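You operate a simulated robot arm through the tools that you are given. There is no shell and no other tool. Be economical: measure what you need, move in short steps, check, and stop when the job is done.

The job below is to be done with a simulated two-armed robot. You get a single attempt, and the scene is never put back.

Task
Put the card bundle and the spent bottle in their own bins.
Fine: card with paper; bottle with bottles, stood upright; shut both lids, pinching no finger. Set down upright: spent bottle.

Only the result counts: the job must be done as asked and must still hold three seconds after the hand-in. Knocking over, shifting, dropping, spilling or breaking anything else fails it. Lids that push on must go on centred and level and be pressed home; caps that screw on are set level and turned clockwise until they are tight.

Robot
Two 7-joint arms with two-finger grippers on one trunk, hanging from a carriage that runs on a gantry, over the field with the corners [-1.125, -2.167], [0.055, -2.167], [0.055, 0.333], [-1.125, 0.333] (x, y) and turns from -306 to 381 degrees about z. Base frame: it is fixed where the carriage stands at the start and does not move with it; the origin is on the floor, on the carriage's upright axis, x ahead of it, y to its left, z up. Readings come in m, degrees, newtons and seconds.
The left shoulder is at the start at [0, 0.236, 1.662], the right one opposite. With the tool pointing down near the work surface each hand reaches from about 0.1 to 0.54 m from the robot's upright axis, wherever it stands, measured 20 degrees to its own side. Places, roughly: bottle bin [0.8, 0.2, 0.8]; bottle bin lid [0.8, 0.2, 1]; paper bin [0.8, 0, 0.9]; paper bin lid [0.8, 0, 1]. Payload 3.43 kg a hand.
The tool frame of a hand sits at the grasp point between the pads (the TCP): z along the fingers, y along the line on which they close. The tips reach 0.03 m beyond it. The gripper opens to 0.104 m. The gripper's body begins 0.057 m behind the TCP.
Orientation is that of the tool frame in the base frame, as a unit quaternion [w, x, y, z]. With the fingers straight down and closing along the base's y, the tool's x points along the base's -x, its y along +y and its z along -z.

Tools
- The arms move only by the tool move_arm. It takes "left_increments", "right_increments" or both (then of equal length, played together; a hand with none holds still); each is a list of rows, each a list of 7 numbers: the turn, a rotation vector about the tool's x, y, z in degrees, then the shift along the tool's x, y, z in mm, then the opening, from 0 (shut) to 1 (fully open). In form: [[ax, ay, az, x, y, z, claw], ...]. A call has 1 to 12 rows; each row is the pose to reach, as a shift and turn from the pose commanded when the call began, along the tool's axes at that moment. Rows are played at 5 a second. More than 0.05 m and 8.6 degrees between two rows, or a gripper value outside its range, and nothing of the call is played. A pose out of reach is approached as far as the arm can. The call stops where the force on the tool passes 90 N (or 10 N more than at its start, if that is more) or the arm is blocked; 0.2 s more then pass. The fingers move at their own pace (about 0.045 m/s each) and stop on an object; they squeeze with about 34 N. The grip force told is the motor's: it shows also when the fingers shut on nothing. Time passes only in rows, and 0.2 s behind the last, so rows that repeat a pose let the fingers close. The reply holds the time, the measured pose of the TCP, the force on the tool along the base axes, the opening and the grip force, in the units named above and with some noise, with the torque about the TCP (base axes, N m) and any sound that the robot's microphone picked up.
- Cameras (640 x 400 px; columns grow to the right, rows downward): "scene" is now at [0.2507, 0.0259, 1.7756]; the picture's right is [0.45, -0.89, 0.00], its down [-0.83, -0.41, -0.39] and it looks along [0.35, 0.17, -0.92] (base axes); focal length 262 px, centre (320, 200). "left" rides on the left gripper at [0.067, -0.018, -0.09] in its tool frame; the picture's right is [0.25, 0.97, 0.00], its down [-0.73, 0.19, -0.66] and it looks along [-0.64, 0.17, 0.75] (tool axes); focal length 218 px, centre (320, 200). "right" rides on the right gripper at [0.067, 0.018, -0.09] in its tool frame; the picture's right is [-0.25, 0.97, 0.00], its down [-0.73, -0.19, -0.66] and it looks along [-0.64, -0.17, 0.75] (tool axes); focal length 218 px, centre (320, 200). There is no depth. A picture from a camera that has moved, and an enlarged one, comes with that camera's place and axes in the base frame and with its lens.
- grab_frame(camera): a new picture of that camera. No time passes.
- raise_lower(by): slides the trunk up (or, below 0, down) by that many m; the arms and the scene camera ride with it, the base frame stays. It gives what a move gives, with no picture.
- roll_base(legs): drives the robot by 1 to 6 legs, each [ahead, left, turn to the left] in m, m and degrees, along the robot's own axes; the way and the turn of a leg run together, so that a leg with both is an arc; at most 1.5 m and 180 degrees a leg. The arms and the cameras ride along, it lands a little off, and it stops where it bumps. It keeps to its track: a leg is cut to what the track allows. It gives what a move gives.
- aim_head(pan, tilt): turns the head with the scene camera to pan (to the left, within 86 degrees either way) and tilt (down, from -29 to 69), counted from straight ahead of the robot. It gives what a move gives.
- zoom(camera, box): a new picture of the part [left, top, right, bottom] of that camera's present view, enlarged. No time passes.
- job_done(): hands the job in; it is judged then, once.

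Go step by step. Nothing tells you exact positions but the pictures and the camera data: compare them with the known pose of the tool, close in by small moves and look again before you grip or let go. The budget is 120 turns and 92 pictures, counting those below and the enlarged ones. Unless the task says otherwise, let go and move clear before handing in, and close with one line.

The tools are called after "Call:" as a command line: name --argument value ..., lists and objects as JSON in quotes. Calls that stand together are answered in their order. move_arm: Moves the arms, as the interface text tells. Its arguments: {"type":"object","properties":{"left_increments":{"type":"array","items":{"type":"array","items":{"type":"number"}}},"right_increments":{"type":"array","items":{"type":"array","items":{"type":"number"}}}},"required":[]} The other tools are called the same way: raise_lower (by) slides the trunk up or down; roll_base (legs) drives the base; aim_head (pan, tilt) turns the head that bears the scene camera; grab_frame (camera) takes a picture; zoom (camera, box) takes an enlarged picture of a part of a camera's view; job_done () hands the job in.

At the start:

```text
t: 0.0
left_eef_pos: [0.3547, 0.1935, 1.291]
left_tcp_rot: [0.0, 0.0, 1.0, 0.001]
left_force: [0.3, 0.2, 0.6]
left_ft_torque: [0.0, -0.02, 0.02]
left_opening: 0.1039
left_grip_force: 0.0
right_eef_pos: [0.3773, -0.1408, 1.2362]
right_tcp_rot: [0.0, 0.0, 1.0, 0.001]
right_force: [-0.3, -0.9, -0.2]
right_ft_torque: [0.01, -0.02, -0.02]
right_opening: 0.1038
right_grip_force: 0.2
trunk travel left (down, up): [-0.572, 0.068]
robot x, y, heading: [0.0004, 0.0008, 0.1]
head pan, tilt: [26.5, 67.3]
```

scene: 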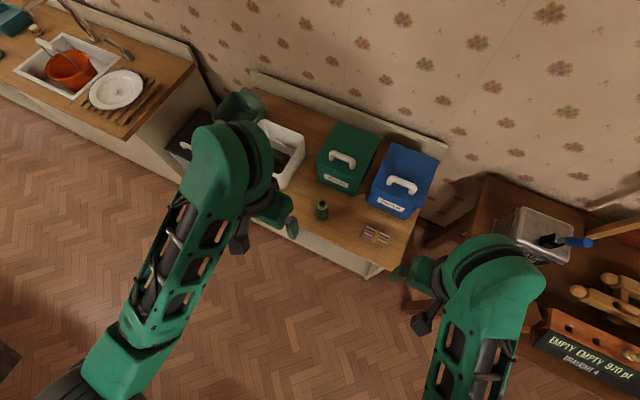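
right: 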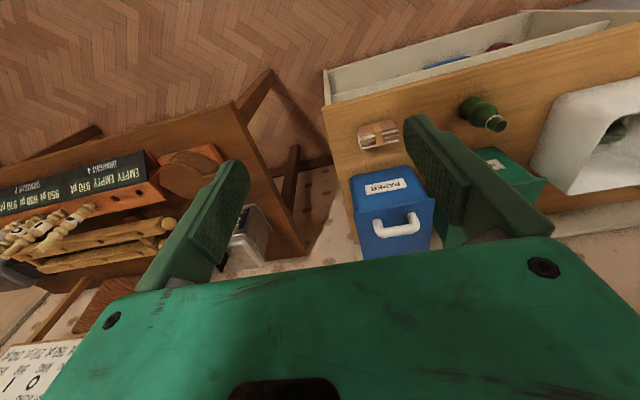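
left: 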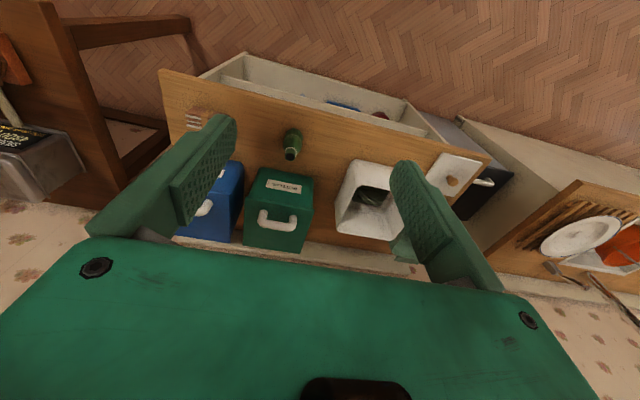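

I see a counter with a green bin (bottles), a blue bin (paper), a small green bottle and a card bundle in front. I'll take closer looks at them first.

Call:
zoom --camera "scene" --box '[260, 100, 460, 280]'

Call:
zoom --camera "right" --box '[320, 60, 560, 280]'

Call:
zoom --camera "left" --box '[150, 80, 350, 260]'

```text
2.22 times, centred on (360, 190) of scene
camera zoom: at [0.2507, 0.0259, 1.7756], right [0.45, -0.89, 0.0], down [-0.83, -0.41, -0.39], along [0.35, 0.17, -0.92], focal length 583 px, centre (231, 222)
```

zoom: 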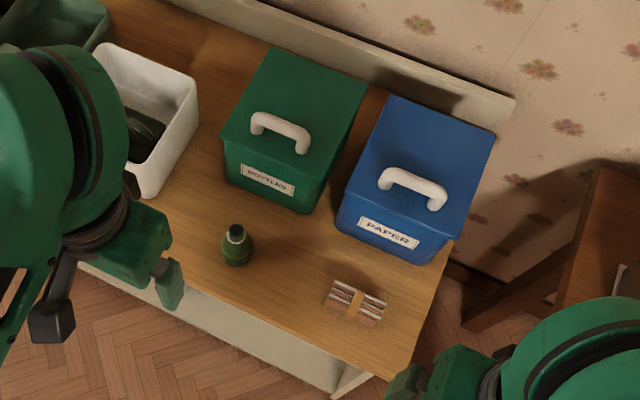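

```text
1.82 times, centred on (440, 170) of right
camera zoom: at [0.3101, -0.1237, 1.3256], right [0.25, 0.97, 0.0], down [0.73, -0.19, 0.66], along [0.64, -0.17, -0.75], focal length 397 px, centre (102, 254)
```

zoom: 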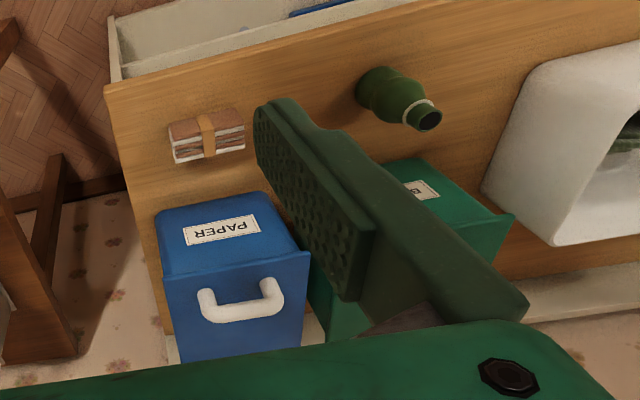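

```text
2.22 times, centred on (250, 170) of left
camera zoom: at [0.2873, 0.174, 1.3808], right [-0.25, 0.97, 0.0], down [0.73, 0.19, 0.66], along [0.64, 0.17, -0.75], focal length 485 px, centre (476, 267)
```

zoom: 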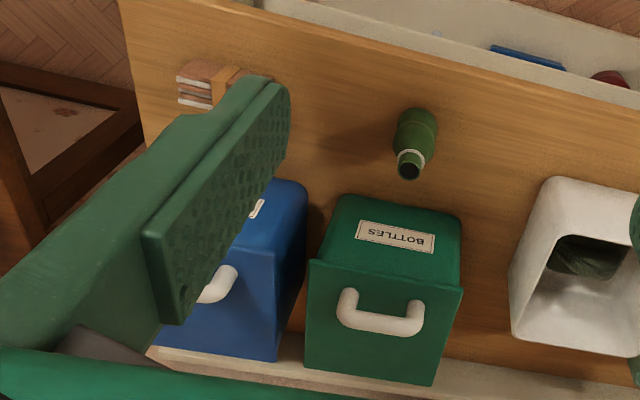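

The handles sit near the front edges of the lids, so the lids are probably hinged at the back. My estimates are bottle (0.58, 0.175), card (0.59, -0.047), paper handle (0.72, -0.05, 0.99) and bottle handle (0.76, 0.177, 0.97). I'll move the carriage forward, lower the trunk a bit and look closer.

Call:
roll_base --legs '[[0.05, 0, 0]]'

Call:
raise_lower --by -0.1

Call:
aim_head --pan 5 --tilt 52

Call:
grab_frame --camera "scene"

Call:
grab_frame --camera "left"

```text
t: 0.9
left_eef_pos: [0.4035, 0.1935, 1.291]
left_tcp_rot: [0.0, 0.0, 1.0, 0.0]
left_force: [-0.3, 0.5, 0.6]
left_ft_torque: [-0.03, 0.02, 0.0]
left_opening: 0.1038
left_grip_force: 0.1
right_eef_pos: [0.4282, -0.1401, 1.2363]
right_tcp_rot: [0.0, 0.0, 1.0, 0.0]
right_force: [-0.8, 0.6, 0.0]
right_ft_torque: [-0.02, 0.01, -0.01]
right_opening: 0.1039
right_grip_force: 0.0
trunk travel left (down, up): [-0.572, 0.068]
robot x, y, heading: [0.048, 0.0001, 0.1]
head pan, tilt: [26.5, 67.3]
```

```text
t: 2.2
left_eef_pos: [0.4039, 0.1931, 1.1911]
left_tcp_rot: [0.0, -0.001, 1.0, 0.001]
left_force: [0.2, 0.3, 0.1]
left_ft_torque: [-0.02, -0.01, -0.04]
left_opening: 0.1042
left_grip_force: 0.1
right_eef_pos: [0.4276, -0.1402, 1.1363]
right_tcp_rot: [0.0, 0.0, 1.0, 0.001]
right_force: [-0.3, 0.0, 0.1]
right_ft_torque: [0.0, -0.01, -0.03]
right_opening: 0.1037
right_grip_force: 0.1
trunk travel left (down, up): [-0.472, 0.168]
robot x, y, heading: [0.0488, -0.0004, -0.3]
head pan, tilt: [26.5, 67.3]
```

```text
t: 3.1
left_eef_pos: [0.4031, 0.1925, 1.1902]
left_tcp_rot: [-0.001, 0.0, 1.0, -0.001]
left_force: [1.0, 0.7, 0.1]
left_ft_torque: [-0.01, 0.0, 0.03]
left_opening: 0.104
left_grip_force: 0.1
right_eef_pos: [0.4267, -0.1395, 1.1371]
right_tcp_rot: [0.0, -0.001, 1.0, 0.0]
right_force: [0.3, -0.4, -0.5]
right_ft_torque: [0.02, 0.04, 0.01]
right_opening: 0.1041
right_grip_force: 0.1
trunk travel left (down, up): [-0.472, 0.168]
robot x, y, heading: [0.0459, -0.0002, -0.3]
head pan, tilt: [5.0, 52.0]
```

```text
85 pictures are left
camera scene: at [0.3231, 0.0066, 1.6934], right [0.09, -1.0, 0.0], down [-0.79, -0.07, -0.62], along [0.61, 0.05, -0.79], focal length 262 px, centre (320, 200)
```

scene: 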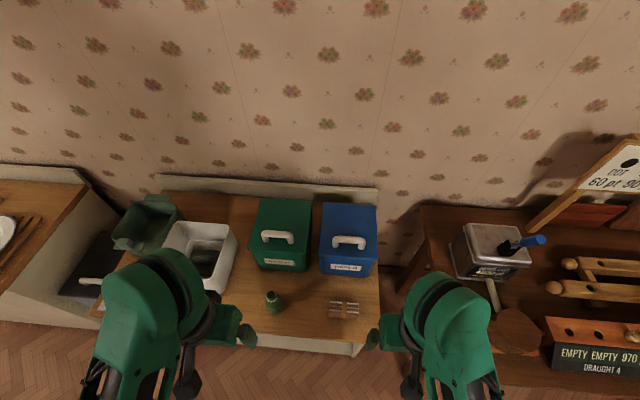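

```text
84 pictures are left
camera left: at [0.3366, 0.1739, 1.2807], right [-0.25, 0.97, 0.0], down [0.73, 0.19, 0.66], along [0.64, 0.17, -0.75], focal length 218 px, centre (320, 200)
```

left: 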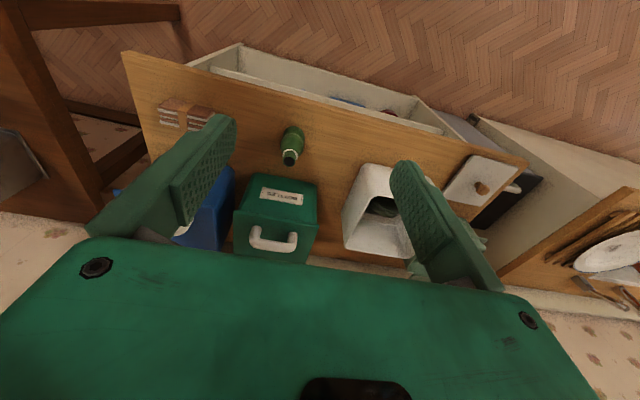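

Clear view of both bins now. I'll zoom in to see how the lids are made.

Call:
zoom --camera "scene" --box '[235, 180, 395, 280]'

Call:
zoom --camera "scene" --box '[240, 260, 400, 360]'

```text
4.00 times, centred on (315, 230) of scene
camera zoom: at [0.3231, 0.0066, 1.6934], right [0.09, -1.0, 0.0], down [-0.79, -0.07, -0.62], along [0.61, 0.05, -0.79], focal length 1050 px, centre (340, 80)
```

zoom: 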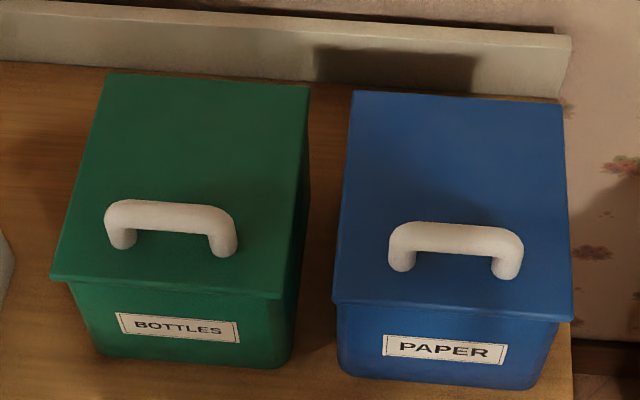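

```text
4.00 times, centred on (320, 310) of scene
camera zoom: at [0.3231, 0.0066, 1.6934], right [0.09, -1.0, 0.0], down [-0.79, -0.07, -0.62], along [0.61, 0.05, -0.79], focal length 1050 px, centre (320, -240)
```

zoom: 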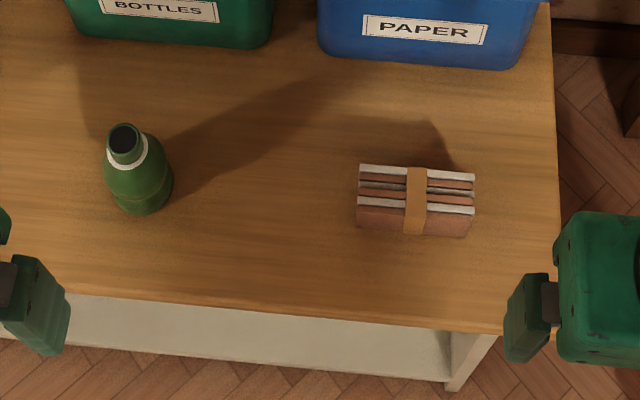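

Both lids look hinged at the back (x≈0.885), with handle bars along y at about x=0.728, z≈0.98; bottle handle y≈0.171, paper handle y≈-0.05. The cards stand on edge, thin along x. I'll turn the left hand 90° so it closes along x and move it towards the bottle bin handle.

Call:
move_arm --left_increments '[[0, 0, 7.5, -17, -2, 0, 1], [0, 0, 15, -34, -4, 0, 1], [0, 0, 22.5, -51, -6, 0, 1], [0, 0, 30, -68, -8, 0, 1], [0, 0, 37.5, -85, -10, 0, 1], [0, 0, 45, -102, -12, 0, 1], [0, 0, 52.5, -119, -14, 0, 1], [0, 0, 60, -136, -16, 0, 1], [0, 0, 67.5, -153, -18, 0, 1], [0, 0, 75, -170, -20, 0, 1], [0, 0, 82.5, -187, -21, 0, 1], [0, 0, 90, -204, -21, 0, 1]]'

Call:
grab_frame --camera "scene"

Call:
grab_frame --camera "left"

```text
t: 5.7
left_eef_pos: [0.6066, 0.1713, 1.1914]
left_tcp_rot: [0.0, 0.708, 0.706, 0.0]
left_force: [-0.1, 0.3, 0.5]
left_ft_torque: [-0.05, 0.0, -0.02]
left_opening: 0.1041
left_grip_force: 0.0
right_eef_pos: [0.4272, -0.1405, 1.1361]
right_tcp_rot: [0.001, 0.001, 1.0, 0.0]
right_force: [-0.6, 0.7, 0.1]
right_ft_torque: [0.0, 0.0, -0.01]
right_opening: 0.104
right_grip_force: 0.0
trunk travel left (down, up): [-0.472, 0.168]
robot x, y, heading: [0.0504, -0.0025, 0.1]
head pan, tilt: [5.0, 52.0]
```

```text
81 pictures are left
camera scene: at [0.3232, 0.0066, 1.6935], right [0.09, -1.0, 0.0], down [-0.78, -0.07, -0.62], along [0.61, 0.05, -0.79], focal length 262 px, centre (320, 200)
```

scene: 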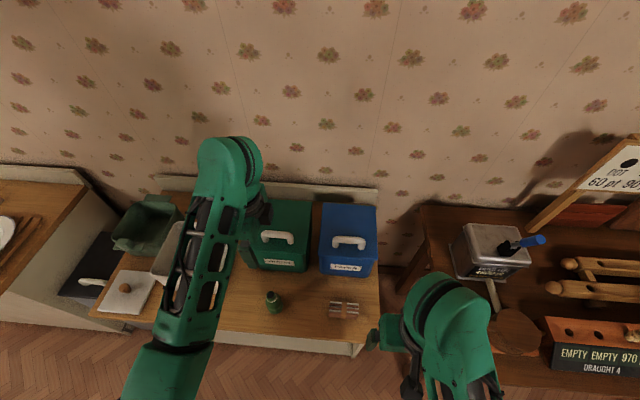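

```text
80 pictures are left
camera left: at [0.5905, 0.237, 1.2806], right [0.97, 0.25, 0.0], down [0.19, -0.73, 0.66], along [0.17, -0.64, -0.75], focal length 218 px, centre (320, 200)
```

left: 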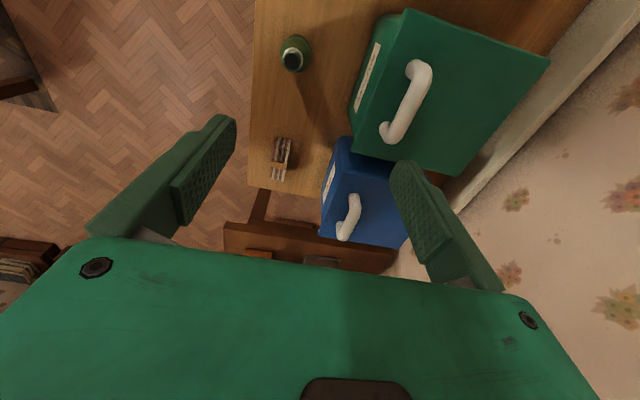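

The reach is fine. The left camera puts the handle at about (0.727, 0.175). I'll move above it with the tips just clear and look again.

Call:
move_arm --left_increments '[[0, 0, 0, 1, 40, 0, 1], [0, 0, 0, 2, 80, 0, 1], [0, 0, 0, 3, 122, 0, 1], [0, 0, 0, 3, 122, 45, 1], [0, 0, 0, 3, 122, 90, 1], [0, 0, 0, 3, 122, 130, 1]]'

Call:
grab_frame --camera "left"

Call:
zoom --camera "scene" --box '[235, 180, 395, 280]'

```text
t: 7.1
left_eef_pos: [0.7294, 0.1747, 1.0625]
left_tcp_rot: [0.002, 0.706, 0.708, 0.001]
left_force: [0.3, 0.5, -0.2]
left_ft_torque: [0.0, 0.0, 0.01]
left_opening: 0.1039
left_grip_force: 0.1
right_eef_pos: [0.4275, -0.1399, 1.1365]
right_tcp_rot: [0.0, 0.0, 1.0, 0.001]
right_force: [0.3, 0.7, 0.0]
right_ft_torque: [0.01, 0.0, -0.03]
right_opening: 0.104
right_grip_force: 0.1
trunk travel left (down, up): [-0.472, 0.168]
robot x, y, heading: [0.0482, -0.0028, -0.1]
head pan, tilt: [5.0, 52.0]
```

```text
79 pictures are left
camera left: at [0.7123, 0.2407, 1.1515], right [0.97, 0.25, 0.0], down [0.19, -0.73, 0.66], along [0.17, -0.64, -0.75], focal length 218 px, centre (320, 200)
```

left: 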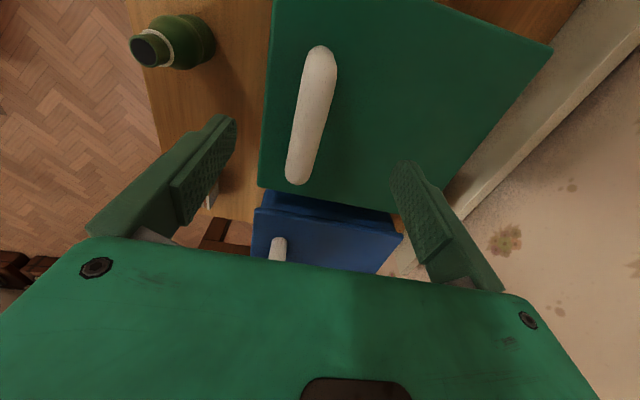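

```text
4.00 times, centred on (315, 230) of scene
camera zoom: at [0.3234, 0.0067, 1.6936], right [0.09, -1.0, 0.0], down [-0.78, -0.07, -0.62], along [0.61, 0.05, -0.79], focal length 1050 px, centre (340, 80)
```

zoom: 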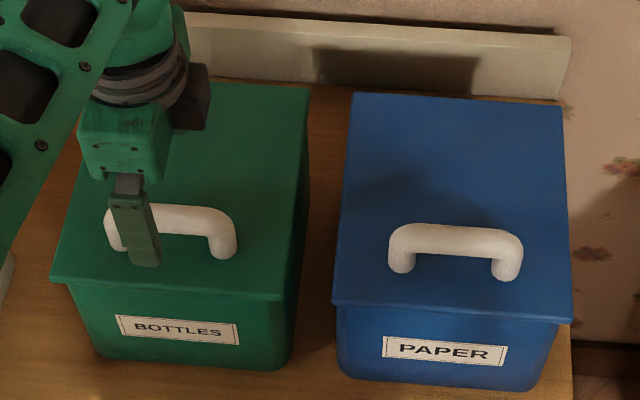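

The bar centre is near x≈0.723, y≈0.17, z≈0.985. I'll lower the open fingers around it.

Call:
move_arm --left_increments '[[0, 0, 0, -3, -6, 0, 1], [0, 0, 0, -3, -6, 30, 1], [0, 0, 0, -3, -6, 55, 1], [0, 0, 0, -3, -6, 74, 1]]'

Call:
grab_frame --camera "left"

Call:
zoom --camera "scene" --box '[235, 180, 395, 280]'

```text
t: 8.1
left_eef_pos: [0.713, 0.1724, 0.999]
left_tcp_rot: [0.004, 0.708, 0.707, 0.003]
left_force: [0.1, -2.0, 16.8]
left_ft_torque: [-0.05, -0.87, -0.28]
left_opening: 0.1003
left_grip_force: 0.0
left hand out of reach, approached as far as the arm can: row 2, 3, 4
right_eef_pos: [0.4308, -0.1397, 1.1375]
right_tcp_rot: [0.001, 0.0, 1.0, 0.0]
right_force: [0.0, 0.0, -0.5]
right_ft_torque: [-0.01, 0.03, 0.01]
right_opening: 0.104
right_grip_force: 0.0
trunk travel left (down, up): [-0.472, 0.168]
robot x, y, heading: [0.0501, -0.0001, 0.2]
head pan, tilt: [5.0, 52.0]
```

```text
77 pictures are left
camera left: at [0.6942, 0.2386, 1.0895], right [0.97, 0.25, 0.01], down [0.18, -0.73, 0.66], along [0.17, -0.64, -0.75], focal length 218 px, centre (320, 200)
```

left: 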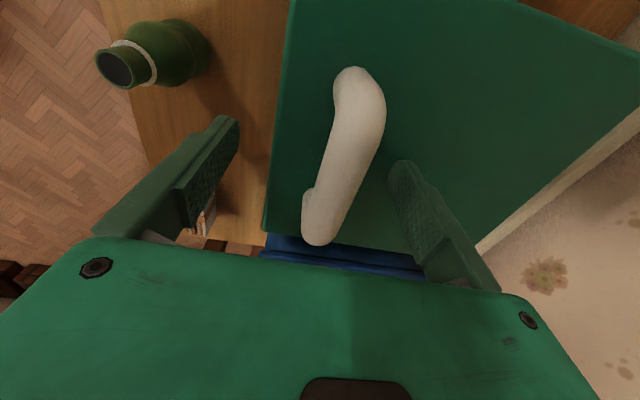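

```text
4.00 times, centred on (315, 230) of scene
camera zoom: at [0.324, 0.0065, 1.6944], right [0.09, -1.0, 0.0], down [-0.78, -0.07, -0.62], along [0.61, 0.05, -0.79], focal length 1050 px, centre (340, 80)
```

zoom: 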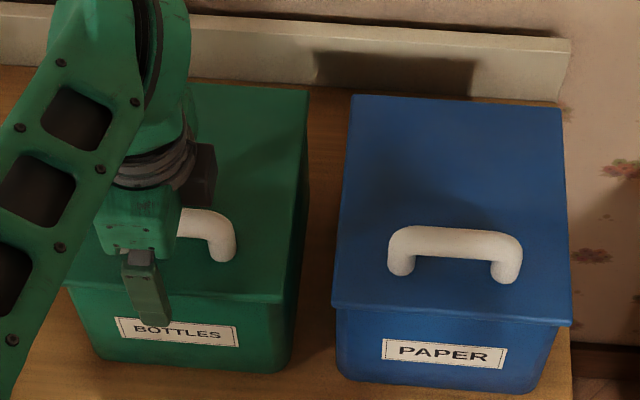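

The rear fingertip is touching the lid at z≈0.968 and the arm is at its reach limit. I'll back up, then lower the trunk for more reach.

Call:
move_arm --left_increments '[[0, 0, 0, 0, 0, -40, 1], [0, 0, 0, 0, 0, -85, 1], [0, 0, 0, 0, 0, -130, 1], [0, 0, 0, 0, 0, -175, 1]]'

Call:
raise_lower --by -0.15

```text
t: 9.1
left_eef_pos: [0.7054, 0.1737, 1.1686]
left_tcp_rot: [0.0, 0.707, 0.708, 0.0]
left_force: [-0.4, -1.0, 0.3]
left_ft_torque: [0.03, 0.03, 0.01]
left_opening: 0.1041
left_grip_force: 0.1
right_eef_pos: [0.4274, -0.1413, 1.1358]
right_tcp_rot: [0.001, 0.0, 1.0, 0.001]
right_force: [0.5, 0.2, -0.5]
right_ft_torque: [0.02, -0.01, -0.02]
right_opening: 0.1041
right_grip_force: 0.2
trunk travel left (down, up): [-0.472, 0.168]
robot x, y, heading: [0.0475, 0.0022, 0.1]
head pan, tilt: [5.0, 52.0]
```

```text
t: 10.8
left_eef_pos: [0.706, 0.1738, 1.0192]
left_tcp_rot: [0.0, 0.707, 0.707, 0.0]
left_force: [-0.9, -0.4, -0.1]
left_ft_torque: [0.0, 0.04, 0.0]
left_opening: 0.104
left_grip_force: 0.1
right_eef_pos: [0.4273, -0.14, 0.9864]
right_tcp_rot: [0.001, 0.0, 1.0, 0.001]
right_force: [0.2, -1.2, -1.2]
right_ft_torque: [0.02, 0.0, 0.0]
right_opening: 0.104
right_grip_force: 0.1
trunk travel left (down, up): [-0.322, 0.318]
robot x, y, heading: [0.0477, -0.0023, 0.1]
head pan, tilt: [5.0, 52.0]
```

Now I'll centre on the bar, lower slightly and close gently while holding position.

Call:
move_arm --left_increments '[[0, 0, 0, -1, 15, 0, 1], [0, 0, 0, -1, 15, 17, 1], [0, 0, 0, -1, 15, 17, 0.4], [0, 0, 0, -1, 15, 17, 0.4], [0, 0, 0, -1, 15, 17, 0.4]]'

Call:
grab_frame --camera "left"

Call:
zoom --camera "scene" --box '[215, 140, 375, 240]'

```text
t: 12.1
left_eef_pos: [0.721, 0.1719, 1.002]
left_tcp_rot: [0.0, 0.707, 0.708, 0.0]
left_force: [0.1, 0.7, 0.0]
left_ft_torque: [0.02, 0.01, 0.01]
left_opening: 0.0417
left_grip_force: 0.2
right_eef_pos: [0.4272, -0.1411, 0.987]
right_tcp_rot: [0.0, 0.0, 1.0, -0.001]
right_force: [0.0, 0.0, -0.5]
right_ft_torque: [-0.01, 0.01, 0.04]
right_opening: 0.104
right_grip_force: 0.0
trunk travel left (down, up): [-0.322, 0.318]
robot x, y, heading: [0.0482, 0.0013, -0.3]
head pan, tilt: [5.0, 52.0]
```

```text
75 pictures are left
camera left: at [0.7036, 0.2383, 1.092], right [0.97, 0.25, 0.0], down [0.19, -0.73, 0.66], along [0.17, -0.64, -0.75], focal length 218 px, centre (320, 200)
```

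left: 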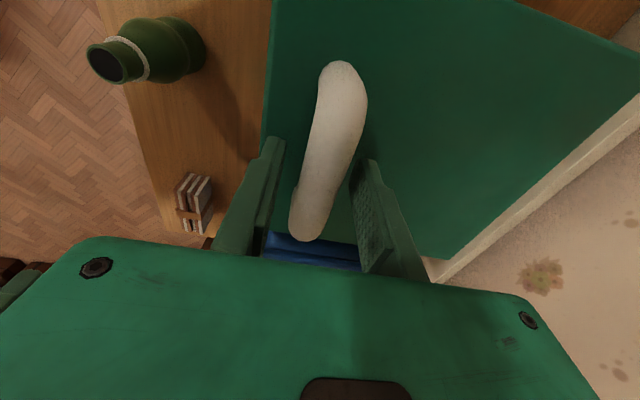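

```text
4.00 times, centred on (295, 190) of scene
camera zoom: at [0.3232, 0.0066, 1.5434], right [0.09, -1.0, 0.0], down [-0.79, -0.07, -0.62], along [0.61, 0.05, -0.79], focal length 1050 px, centre (420, 240)
```

zoom: 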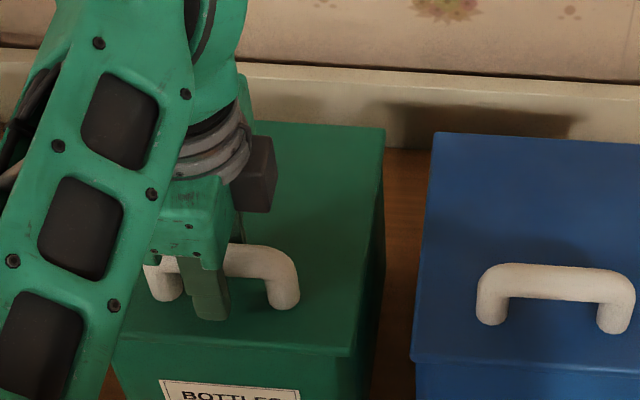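

The fingers straddle the bar well. I'll close on it and lift slightly to learn whether the lid is hinged or loose.

Call:
move_arm --left_increments '[[0, 0, 0, 0, 0, 0, 0], [0, 0, 0, 0, 0, 0, 0], [0, 0, 0, 0, 0, 0, 0], [0, 0, 0, 0, 2, -10, 0], [0, 0, 0, 0, 6, -22, 0]]'

Call:
zoom --camera "scene" --box '[215, 140, 375, 240]'

```text
t: 13.2
left_eef_pos: [0.7283, 0.1726, 1.025]
left_tcp_rot: [0.001, 0.707, 0.707, 0.001]
left_force: [8.3, 0.3, -5.2]
left_ft_torque: [0.12, 0.09, 0.04]
left_opening: 0.0212
left_grip_force: 44.9
right_eef_pos: [0.4266, -0.1408, 0.9863]
right_tcp_rot: [0.001, 0.0, 1.0, 0.001]
right_force: [-0.8, -0.8, -0.6]
right_ft_torque: [0.0, 0.01, 0.0]
right_opening: 0.1036
right_grip_force: 0.1
trunk travel left (down, up): [-0.322, 0.318]
robot x, y, heading: [0.0515, 0.0008, -0.1]
head pan, tilt: [5.0, 52.0]
```

```text
4.00 times, centred on (295, 190) of scene
camera zoom: at [0.3236, 0.0064, 1.5435], right [0.09, -1.0, 0.0], down [-0.78, -0.07, -0.62], along [0.61, 0.05, -0.79], focal length 1050 px, centre (420, 240)
```

zoom: 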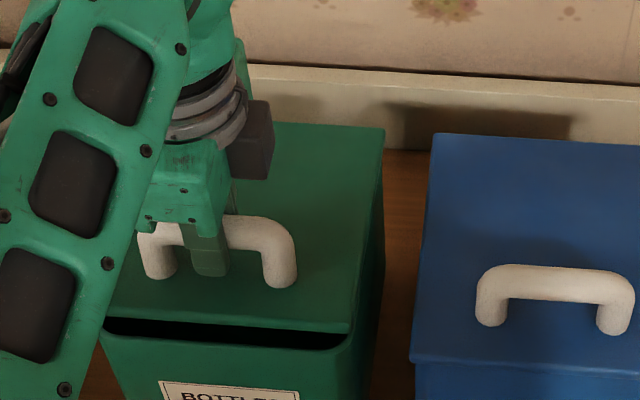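

The lid is hinged, at about (0.884, z 0.963). I'll swing it open along the arc, pitching the tool with the lid.

Call:
move_arm --left_increments '[[-8, 0, 0, 0, 9.7, -21, 0], [-16, 0, 0, 0, 22.7, -41, 0], [-24, 0, 0, 0, 38.4, -58, 0], [-32, 0, 0, 0, 56.2, -73, 0], [-40, 0, 0, 0, 75.7, -86, 0]]'

Call:
grab_frame --camera "scene"

```text
t: 14.4
left_eef_pos: [0.8024, 0.1723, 1.1082]
left_tcp_rot: [0.242, 0.664, 0.665, 0.242]
left_force: [-2.2, -0.1, -1.6]
left_ft_torque: [0.05, 0.44, 0.03]
left_opening: 0.0212
left_grip_force: 44.8
right_eef_pos: [0.4272, -0.1402, 0.9864]
right_tcp_rot: [0.0, 0.0, 1.0, 0.001]
right_force: [0.0, -0.2, 0.3]
right_ft_torque: [0.01, 0.0, -0.01]
right_opening: 0.1041
right_grip_force: 0.1
trunk travel left (down, up): [-0.322, 0.318]
robot x, y, heading: [0.0486, -0.0004, -0.0]
head pan, tilt: [5.0, 52.0]
```

```text
72 pictures are left
camera scene: at [0.3227, 0.0066, 1.5432], right [0.09, -1.0, 0.0], down [-0.79, -0.07, -0.62], along [0.61, 0.05, -0.79], focal length 262 px, centre (320, 200)
```

scene: 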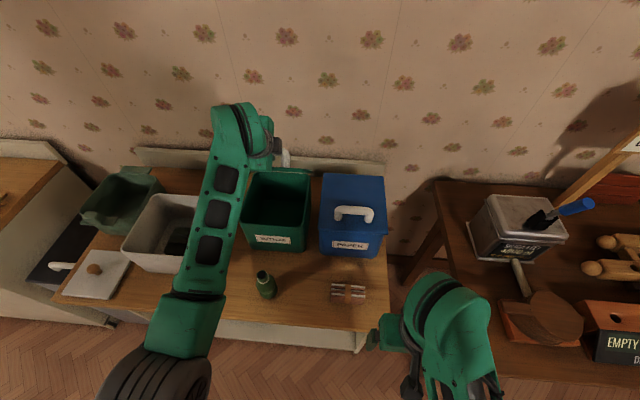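

Smooth, low force. I'll continue the swing past vertical.

Call:
move_arm --left_increments '[[-8, 0, 0, 0, 23, 6.8, 0], [-16, 0, 0, 0, 44, 16, 0], [-24, 0, 0, 0, 64.2, 28.4, 0], [-32, 0, 0, 0, 82.3, 43.5, 0], [-40, 0, 0, 0, 97.9, 60.7, 0], [-46, 0, 0, 0, 108, 75, 0]]'

Call:
grab_frame --camera "scene"

```text
t: 15.1
left_eef_pos: [0.834, 0.1724, 1.1222]
left_tcp_rot: [0.327, 0.627, 0.628, 0.324]
left_force: [-79.2, 2.1, 26.8]
left_ft_torque: [3.34, 11.98, -0.53]
left_opening: 0.021
left_grip_force: 45.2
right_eef_pos: [0.4173, -0.1376, 0.9847]
right_tcp_rot: [-0.002, -0.001, 1.0, 0.001]
right_force: [1.1, 0.0, 0.5]
right_ft_torque: [-0.01, 0.06, -0.04]
right_opening: 0.1041
right_grip_force: 0.0
trunk travel left (down, up): [-0.322, 0.318]
robot x, y, heading: [0.0464, 0.0002, 0.3]
head pan, tilt: [5.0, 52.0]
stopped in row 3 (left hand): the force on the tool passed its limit at 128 N (the readings are from after the stop); the commanded pose is now the measured one
```

```text
71 pictures are left
camera scene: at [0.3159, 0.0084, 1.542], right [0.09, -1.0, 0.0], down [-0.79, -0.07, -0.61], along [0.61, 0.06, -0.79], focal length 262 px, centre (320, 200)
```

scene: 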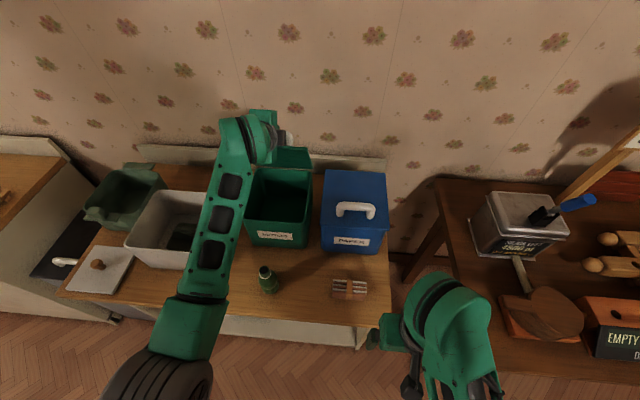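

Something resists at about 60° of opening. I'll ease back slightly and look closer.

Call:
move_arm --left_increments '[[0, 0, 0, 0, -6, -2, 0]]'

Call:
zoom --camera "scene" --box '[220, 90, 350, 180]'

Call:
grab_frame --camera "left"

Call:
grab_frame --camera "right"

```text
t: 15.5
left_eef_pos: [0.8305, 0.1724, 1.1208]
left_tcp_rot: [0.331, 0.625, 0.628, 0.326]
left_force: [-66.4, 3.5, 28.7]
left_ft_torque: [2.59, 9.57, -1.41]
left_opening: 0.0207
left_grip_force: 44.5
right_eef_pos: [0.4177, -0.1376, 0.9823]
right_tcp_rot: [-0.002, -0.001, 1.0, 0.001]
right_force: [0.0, 0.6, 0.0]
right_ft_torque: [-0.01, -0.03, 0.01]
right_opening: 0.1044
right_grip_force: 0.0
trunk travel left (down, up): [-0.322, 0.318]
robot x, y, heading: [0.0485, 0.0001, 0.1]
head pan, tilt: [5.0, 52.0]
```

```text
4.44 times, centred on (285, 135) of scene
camera zoom: at [0.3169, 0.0081, 1.5417], right [0.09, -1.0, 0.0], down [-0.79, -0.07, -0.61], along [0.61, 0.06, -0.79], focal length 1167 px, centre (476, 489)
```

zoom: 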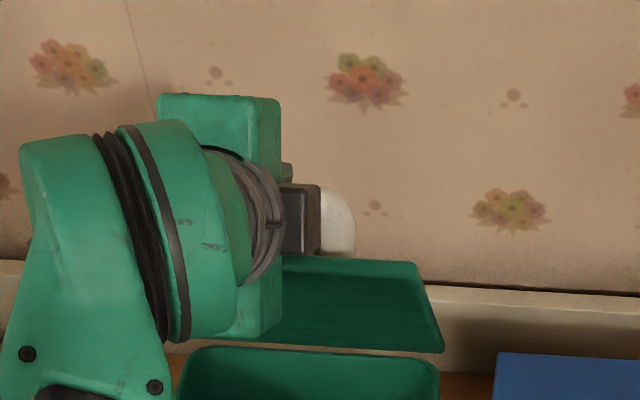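

```text
69 pictures are left
camera left: at [0.7478, 0.2383, 1.1577], right [0.55, 0.26, 0.79], down [-0.43, -0.73, 0.54], along [0.71, -0.64, -0.29], focal length 218 px, centre (320, 200)
```

left: 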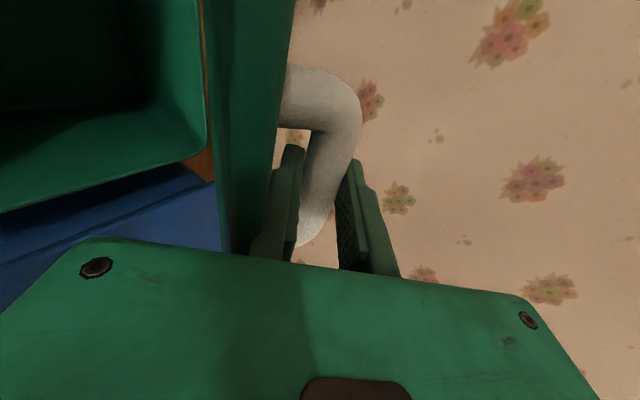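

```text
68 pictures are left
camera right: at [0.3503, -0.1216, 1.0737], right [0.25, 0.97, 0.0], down [0.73, -0.19, 0.65], along [0.63, -0.16, -0.76], focal length 218 px, centre (320, 200)
```

right: 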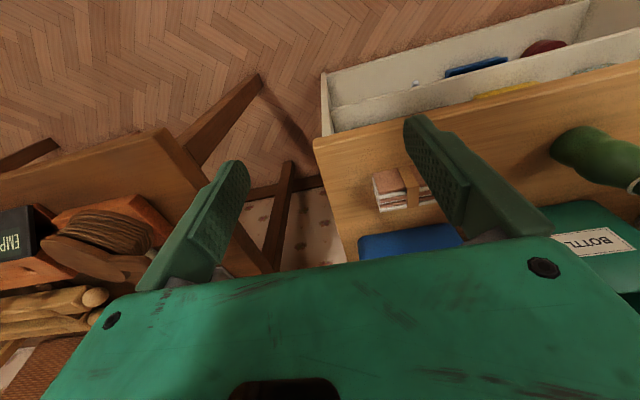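

Now I understand: the lid opens with its handle facing the wall, so I pitched the tool the wrong way and the hand is pressing on the lid. I'll pitch the tool back to vertical around the bar, holding its position.

Call:
move_arm --left_increments '[[8, 0, 0, 0, 0, 0, 0], [16, 0, 0, 0, 0, 0, 0], [24, 0, 0, 0, 0, 0, 0], [32, 0, 0, 0, 0, 0, 0], [40, 0, 0, 0, 0, 0, 0], [48, 0, 0, 0, 0, 0, 0], [54, 0, 0, 0, 0, 0, 0]]'

Call:
grab_frame --camera "left"

```text
t: 17.1
left_eef_pos: [0.7559, 0.1657, 1.1158]
left_tcp_rot: [0.015, 0.708, 0.706, 0.01]
left_force: [-0.2, 0.2, -0.2]
left_ft_torque: [0.02, 0.0, 0.0]
left_opening: 0.0
left_grip_force: 35.0
left hand out of reach, approached as far as the arm can: row 5, 6, 7
right_eef_pos: [0.4247, -0.1399, 0.9873]
right_tcp_rot: [0.001, 0.0, 1.0, 0.0]
right_force: [0.1, -0.6, 0.7]
right_ft_torque: [0.0, 0.0, 0.02]
right_opening: 0.104
right_grip_force: 0.0
trunk travel left (down, up): [-0.322, 0.318]
robot x, y, heading: [0.0487, 0.0014, -0.1]
head pan, tilt: [5.0, 52.0]
```

```text
67 pictures are left
camera left: at [0.7369, 0.2325, 1.2038], right [0.97, 0.25, 0.03], down [0.17, -0.73, 0.67], along [0.19, -0.64, -0.74], focal length 218 px, centre (320, 200)
```

left: 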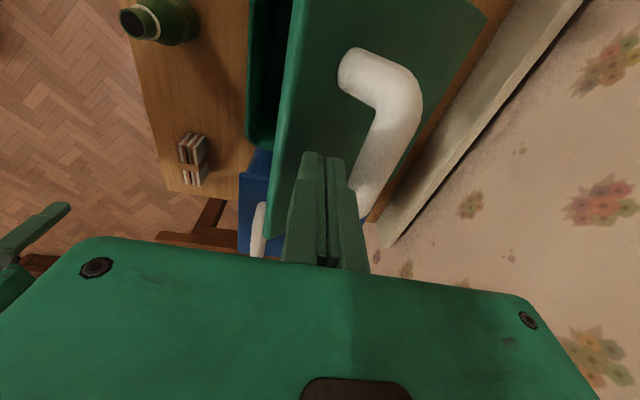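

The hand slipped off the bar, out of reach with a vertical tool, yet the lid seems to have stayed open. I'll check the scene.

Call:
zoom --camera "scene" --box '[200, 90, 400, 270]'

```text
2.22 times, centred on (300, 180) of scene
camera zoom: at [0.3213, 0.0069, 1.5434], right [0.09, -1.0, 0.0], down [-0.79, -0.07, -0.62], along [0.61, 0.05, -0.79], focal length 583 px, centre (364, 244)
```

zoom: 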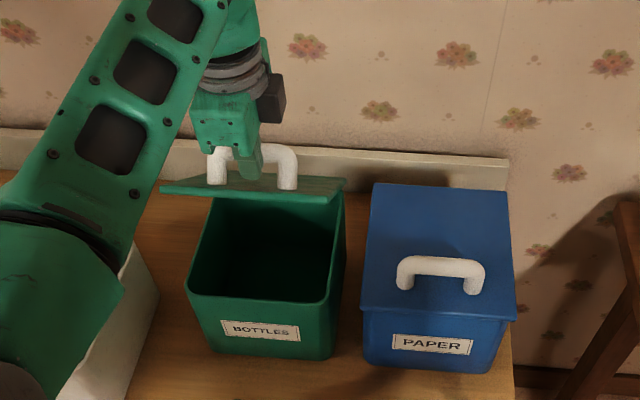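

The lid seems to hold at about 42° by itself. I'll back the hand off upward and toward the robot and see if it stays.

Call:
move_arm --left_increments '[[0, 0, 0, 0, 0, -45, 0], [0, 0, 0, 0, -45, -60, 0], [0, 0, 0, 0, -90, -60, 0], [0, 0, 0, 0, -130, -40, 0]]'

Call:
grab_frame --camera "scene"

Call:
grab_frame --camera "left"

```text
t: 18.1
left_eef_pos: [0.6238, 0.1676, 1.1399]
left_tcp_rot: [0.008, 0.707, 0.707, 0.005]
left_force: [-0.6, -0.9, -3.9]
left_ft_torque: [0.0, -0.08, -0.03]
left_opening: 0.0
left_grip_force: 34.4
right_eef_pos: [0.4245, -0.1392, 0.9842]
right_tcp_rot: [-0.001, -0.001, 1.0, 0.0]
right_force: [-0.8, 0.0, -0.5]
right_ft_torque: [0.02, -0.03, -0.01]
right_opening: 0.1042
right_grip_force: 0.1
trunk travel left (down, up): [-0.322, 0.318]
robot x, y, heading: [0.0485, 0.0028, 0.3]
head pan, tilt: [5.0, 52.0]
```

```text
65 pictures are left
camera scene: at [0.3206, 0.007, 1.5422], right [0.09, -1.0, 0.0], down [-0.79, -0.07, -0.61], along [0.61, 0.05, -0.79], focal length 262 px, centre (320, 200)
```

scene: 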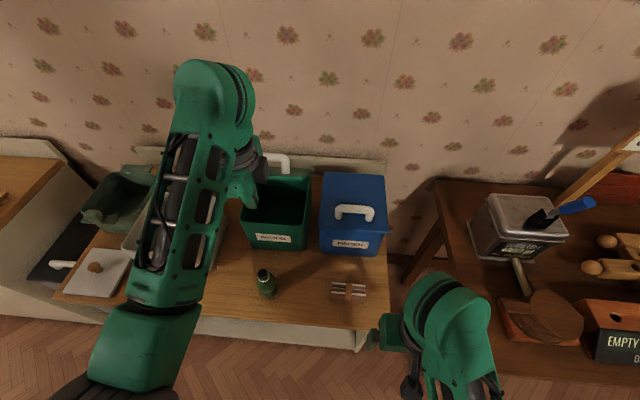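

```text
64 pictures are left
camera left: at [0.6056, 0.2341, 1.23], right [0.97, 0.25, 0.02], down [0.18, -0.73, 0.66], along [0.18, -0.64, -0.75], focal length 218 px, centre (320, 200)
```

left: 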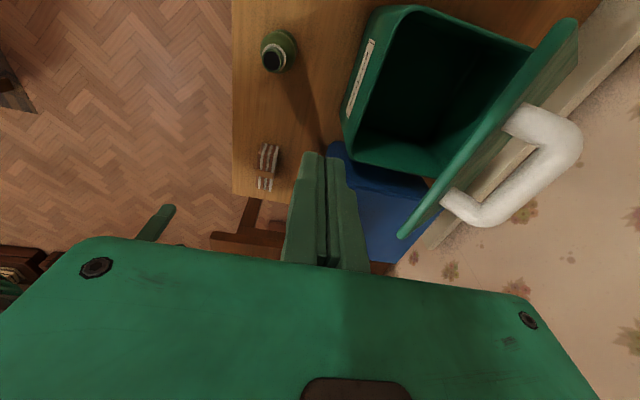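

The hinge is stiff and the lid stays where left. I'll pitch the closed fingers forward 40° and push the lid's underside further open.

Call:
move_arm --left_increments '[[-8, 0, 0, 0, 7, 4, 0], [-16, 0, 0, 0, 14, 8, 0], [-24, 0, 0, 0, 21, 12, 0], [-32, 0, 0, 0, 28, 16, 0], [-40, 0, 0, 0, 36, 20, 0]]'

Call:
grab_frame --camera "left"

```text
t: 19.3
left_eef_pos: [0.6629, 0.1677, 1.1308]
left_tcp_rot: [0.255, 0.659, 0.661, 0.252]
left_force: [0.1, 0.4, 0.0]
left_ft_torque: [-0.02, -0.02, 0.02]
left_opening: 0.0
left_grip_force: 34.5
right_eef_pos: [0.4262, -0.1412, 0.9862]
right_tcp_rot: [0.001, -0.001, 1.0, 0.001]
right_force: [-0.3, -0.4, 0.2]
right_ft_torque: [0.01, 0.0, 0.01]
right_opening: 0.104
right_grip_force: 0.0
trunk travel left (down, up): [-0.322, 0.318]
robot x, y, heading: [0.0469, 0.0025, 0.1]
head pan, tilt: [5.0, 52.0]
```

```text
63 pictures are left
camera left: at [0.5907, 0.2338, 1.1849], right [0.72, 0.26, 0.65], down [-0.3, -0.73, 0.62], along [0.63, -0.64, -0.45], focal length 218 px, centre (320, 200)
```

left: 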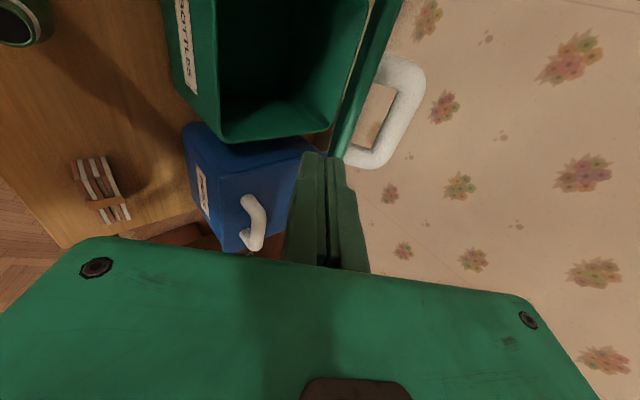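

The lid is at roughly 40°. I'll dip the fingertips below its free edge and push up and back along its arc.

Call:
move_arm --left_increments '[[0, 0, 0, 0, -23.8, 32.4, 0], [0, 0, 0, 0, -47.7, 63.4, 0], [0, 0, 0, 0, -21.8, 76.5, 0], [0, 0, 0, 0, 3.3, 89.1, 0], [0, 0, 0, 0, 42.5, 67.8, 0], [0, 0, 0, 0, 73, 69.8, 0], [0, 0, 0, 0, 103.1, 75.3, 0], [0, 0, 0, 0, 131.3, 87.3, 0], [0, 0, 0, 0, 156.9, 103.6, 0]]'

Call:
grab_frame --camera "scene"

Call:
grab_frame --camera "left"

```text
t: 21.3
left_eef_pos: [0.8394, 0.1691, 1.1568]
left_tcp_rot: [0.252, 0.659, 0.663, 0.248]
left_force: [-84.6, 1.2, 19.9]
left_ft_torque: [0.09, 0.34, -0.02]
left_opening: 0.0
left_grip_force: 35.0
right_eef_pos: [0.4163, -0.1388, 0.9845]
right_tcp_rot: [-0.003, -0.001, 1.0, 0.001]
right_force: [1.2, -0.4, 1.2]
right_ft_torque: [0.01, 0.1, 0.0]
right_opening: 0.1042
right_grip_force: 0.1
trunk travel left (down, up): [-0.322, 0.318]
robot x, y, heading: [0.0489, -0.0005, 0.2]
head pan, tilt: [5.0, 52.0]
```

```text
62 pictures are left
camera scene: at [0.3162, 0.0076, 1.5421], right [0.09, -1.0, 0.0], down [-0.79, -0.07, -0.61], along [0.61, 0.06, -0.79], focal length 262 px, centre (320, 200)
```

scene: 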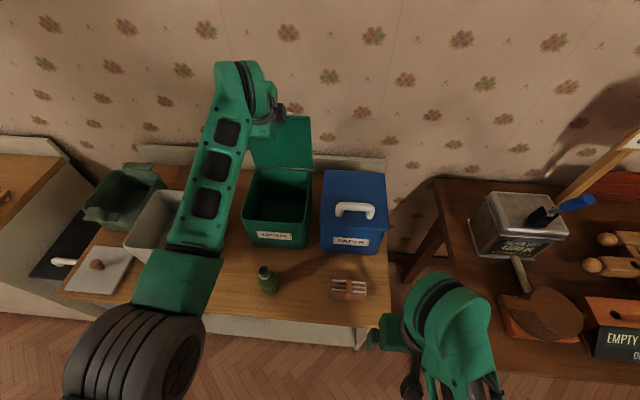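

```text
61 pictures are left
camera left: at [0.7684, 0.2349, 1.2113], right [0.73, 0.26, 0.64], down [-0.29, -0.72, 0.63], along [0.62, -0.64, -0.45], focal length 218 px, centre (320, 200)
```

left: 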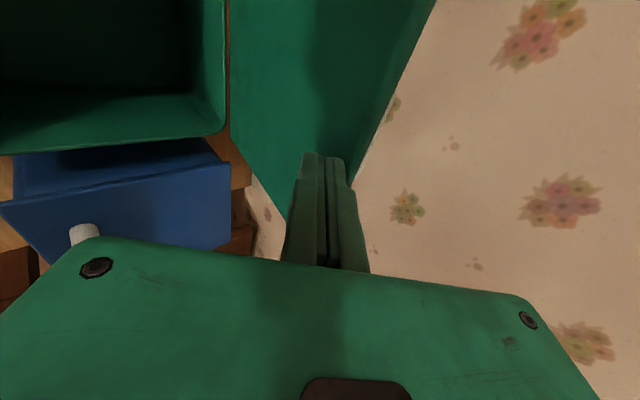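

The lid is up against its stop, near vertical. I'll withdraw the left hand and pitch it back to straight down.

Call:
move_arm --left_increments '[[0, 0, 0, 0, -30, -27, 0], [0, 0, 0, 0, -60, -54, 0], [0, 0, 0, 0, -90, -81, 0], [8, 0, 0, 0, -111, -100, 0.5], [16, 0, 0, 0, -130, -117, 0.5], [24, 0, 0, 0, -145, -130, 0.8], [32, 0, 0, 0, -160, -144, 0.9], [41.5, 0, 0, 0, -175, -158, 0.9]]'

Call:
grab_frame --camera "left"

Call:
zoom --camera "scene" --box '[200, 90, 400, 310]'

```text
refused: row 8 steps farther than a row can; nothing moved
```

```text
60 pictures are left
camera left: at [0.7684, 0.2349, 1.2113], right [0.73, 0.26, 0.64], down [-0.29, -0.72, 0.63], along [0.62, -0.64, -0.45], focal length 218 px, centre (320, 200)
```

left: 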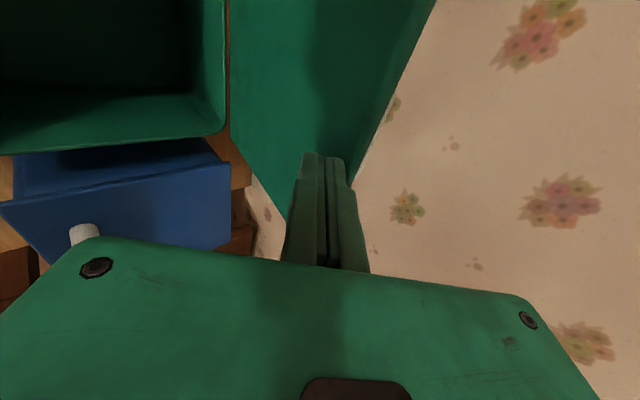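

```text
1.82 times, centred on (300, 200) of scene
camera zoom: at [0.3162, 0.0076, 1.5421], right [0.09, -1.0, 0.0], down [-0.79, -0.07, -0.61], along [0.61, 0.06, -0.79], focal length 477 px, centre (356, 200)
```

zoom: 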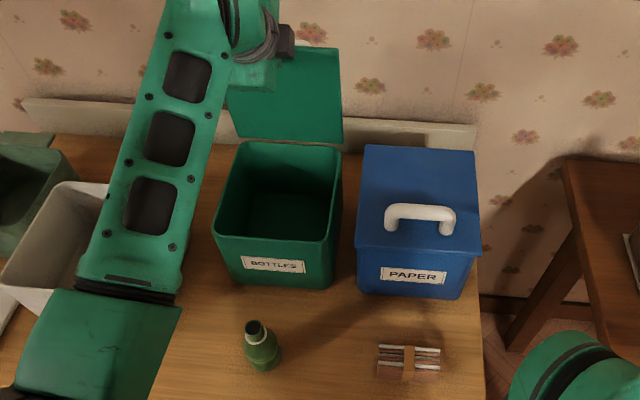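

Row step was slightly too large; I'll withdraw again with smaller turns.

Call:
move_arm --left_increments '[[0, 0, 0, 0, -30, -27, 0], [0, 0, 0, 0, -60, -54, 0], [0, 0, 0, 0, -90, -81, 0], [8, 0, 0, 0, -111, -100, 0.5], [16, 0, 0, 0, -130, -117, 0.5], [24, 0, 0, 0, -145, -130, 0.8], [32, 0, 0, 0, -160, -144, 0.9], [40, 0, 0, 0, -170, -150, 0.9], [41.5, 0, 0, 0, -175, -158, 0.9]]'

Call:
grab_frame --camera "left"

Call:
zoom --camera "scene" --box '[200, 90, 400, 310]'

```text
t: 23.3
left_eef_pos: [0.6123, 0.168, 1.1592]
left_tcp_rot: [0.005, 0.708, 0.707, 0.0]
left_force: [0.0, -0.1, 0.2]
left_ft_torque: [-0.01, -0.01, -0.02]
left_opening: 0.0934
left_grip_force: 0.0
right_eef_pos: [0.4265, -0.1397, 0.9862]
right_tcp_rot: [0.0, -0.001, 1.0, 0.001]
right_force: [0.2, 0.4, 1.1]
right_ft_torque: [0.02, -0.03, -0.01]
right_opening: 0.104
right_grip_force: 0.0
trunk travel left (down, up): [-0.322, 0.318]
robot x, y, heading: [0.046, -0.0024, 0.2]
head pan, tilt: [5.0, 52.0]
```

```text
58 pictures are left
camera left: at [0.5956, 0.2345, 1.2484], right [0.97, 0.25, 0.0], down [0.19, -0.73, 0.66], along [0.17, -0.64, -0.75], focal length 218 px, centre (320, 200)
```

left: 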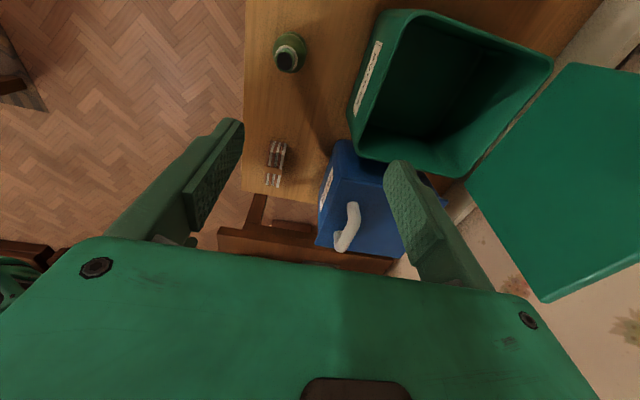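

```text
1.82 times, centred on (300, 200) of scene
camera zoom: at [0.3219, 0.0071, 1.5433], right [0.09, -1.0, 0.0], down [-0.79, -0.07, -0.62], along [0.61, 0.05, -0.79], focal length 477 px, centre (356, 200)
```

zoom: 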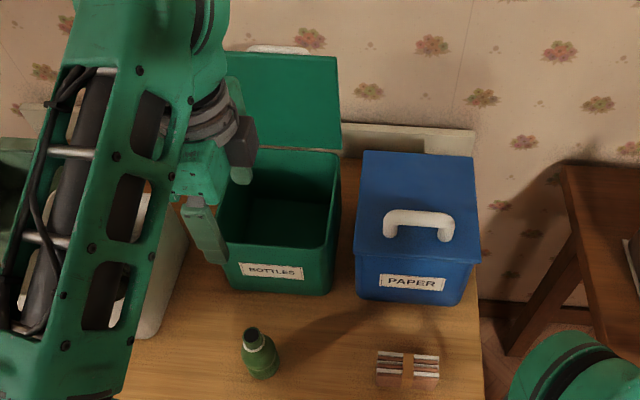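

The lid holds open. The bottle is at about (0.573, 0.173), top near 0.895. I'll move the left hand over it, fingers open, tips just above.

Call:
move_arm --left_increments '[[0, 0, 0, 5, -20, 0, 1], [0, 0, 0, 5, -39, 45, 1], [0, 0, 0, 5, -39, 90, 1], [0, 0, 0, 5, -39, 135, 1], [0, 0, 0, 5, -39, 180, 1], [0, 0, 0, 5, -39, 210, 1]]'

Call:
grab_frame --camera "left"

Call:
zoom --camera "scene" --box '[220, 180, 380, 300]'

```text
t: 24.7
left_eef_pos: [0.5756, 0.1715, 0.9474]
left_tcp_rot: [0.005, 0.707, 0.707, 0.001]
left_force: [-0.4, -0.3, 0.0]
left_ft_torque: [0.02, -0.03, 0.0]
left_opening: 0.1038
left_grip_force: 0.0
right_eef_pos: [0.4255, -0.1387, 0.9858]
right_tcp_rot: [0.0, -0.001, 1.0, 0.001]
right_force: [-0.5, -0.4, 0.2]
right_ft_torque: [-0.01, -0.01, 0.01]
right_opening: 0.1041
right_grip_force: 0.1
trunk travel left (down, up): [-0.322, 0.318]
robot x, y, heading: [0.0481, -0.0001, 0.1]
head pan, tilt: [5.0, 52.0]
```

```text
56 pictures are left
camera left: at [0.5585, 0.2374, 1.0363], right [0.97, 0.25, 0.01], down [0.19, -0.73, 0.66], along [0.17, -0.64, -0.75], focal length 218 px, centre (320, 200)
```

left: 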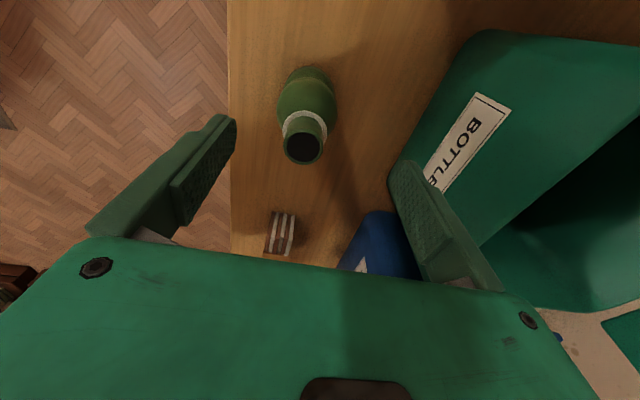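

```text
3.33 times, centred on (300, 240) of scene
camera zoom: at [0.3219, 0.007, 1.5434], right [0.09, -1.0, 0.0], down [-0.79, -0.07, -0.62], along [0.61, 0.05, -0.79], focal length 875 px, centre (387, 67)
```

zoom: 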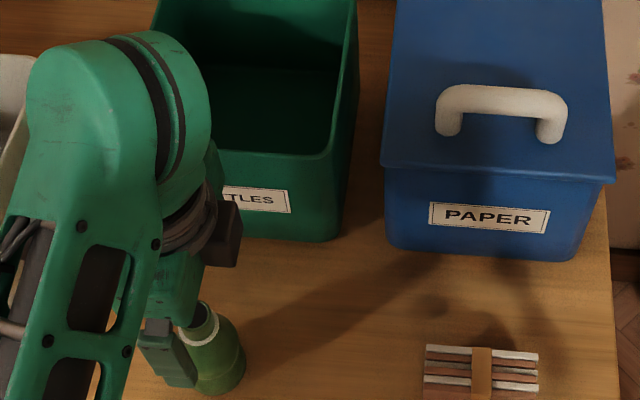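

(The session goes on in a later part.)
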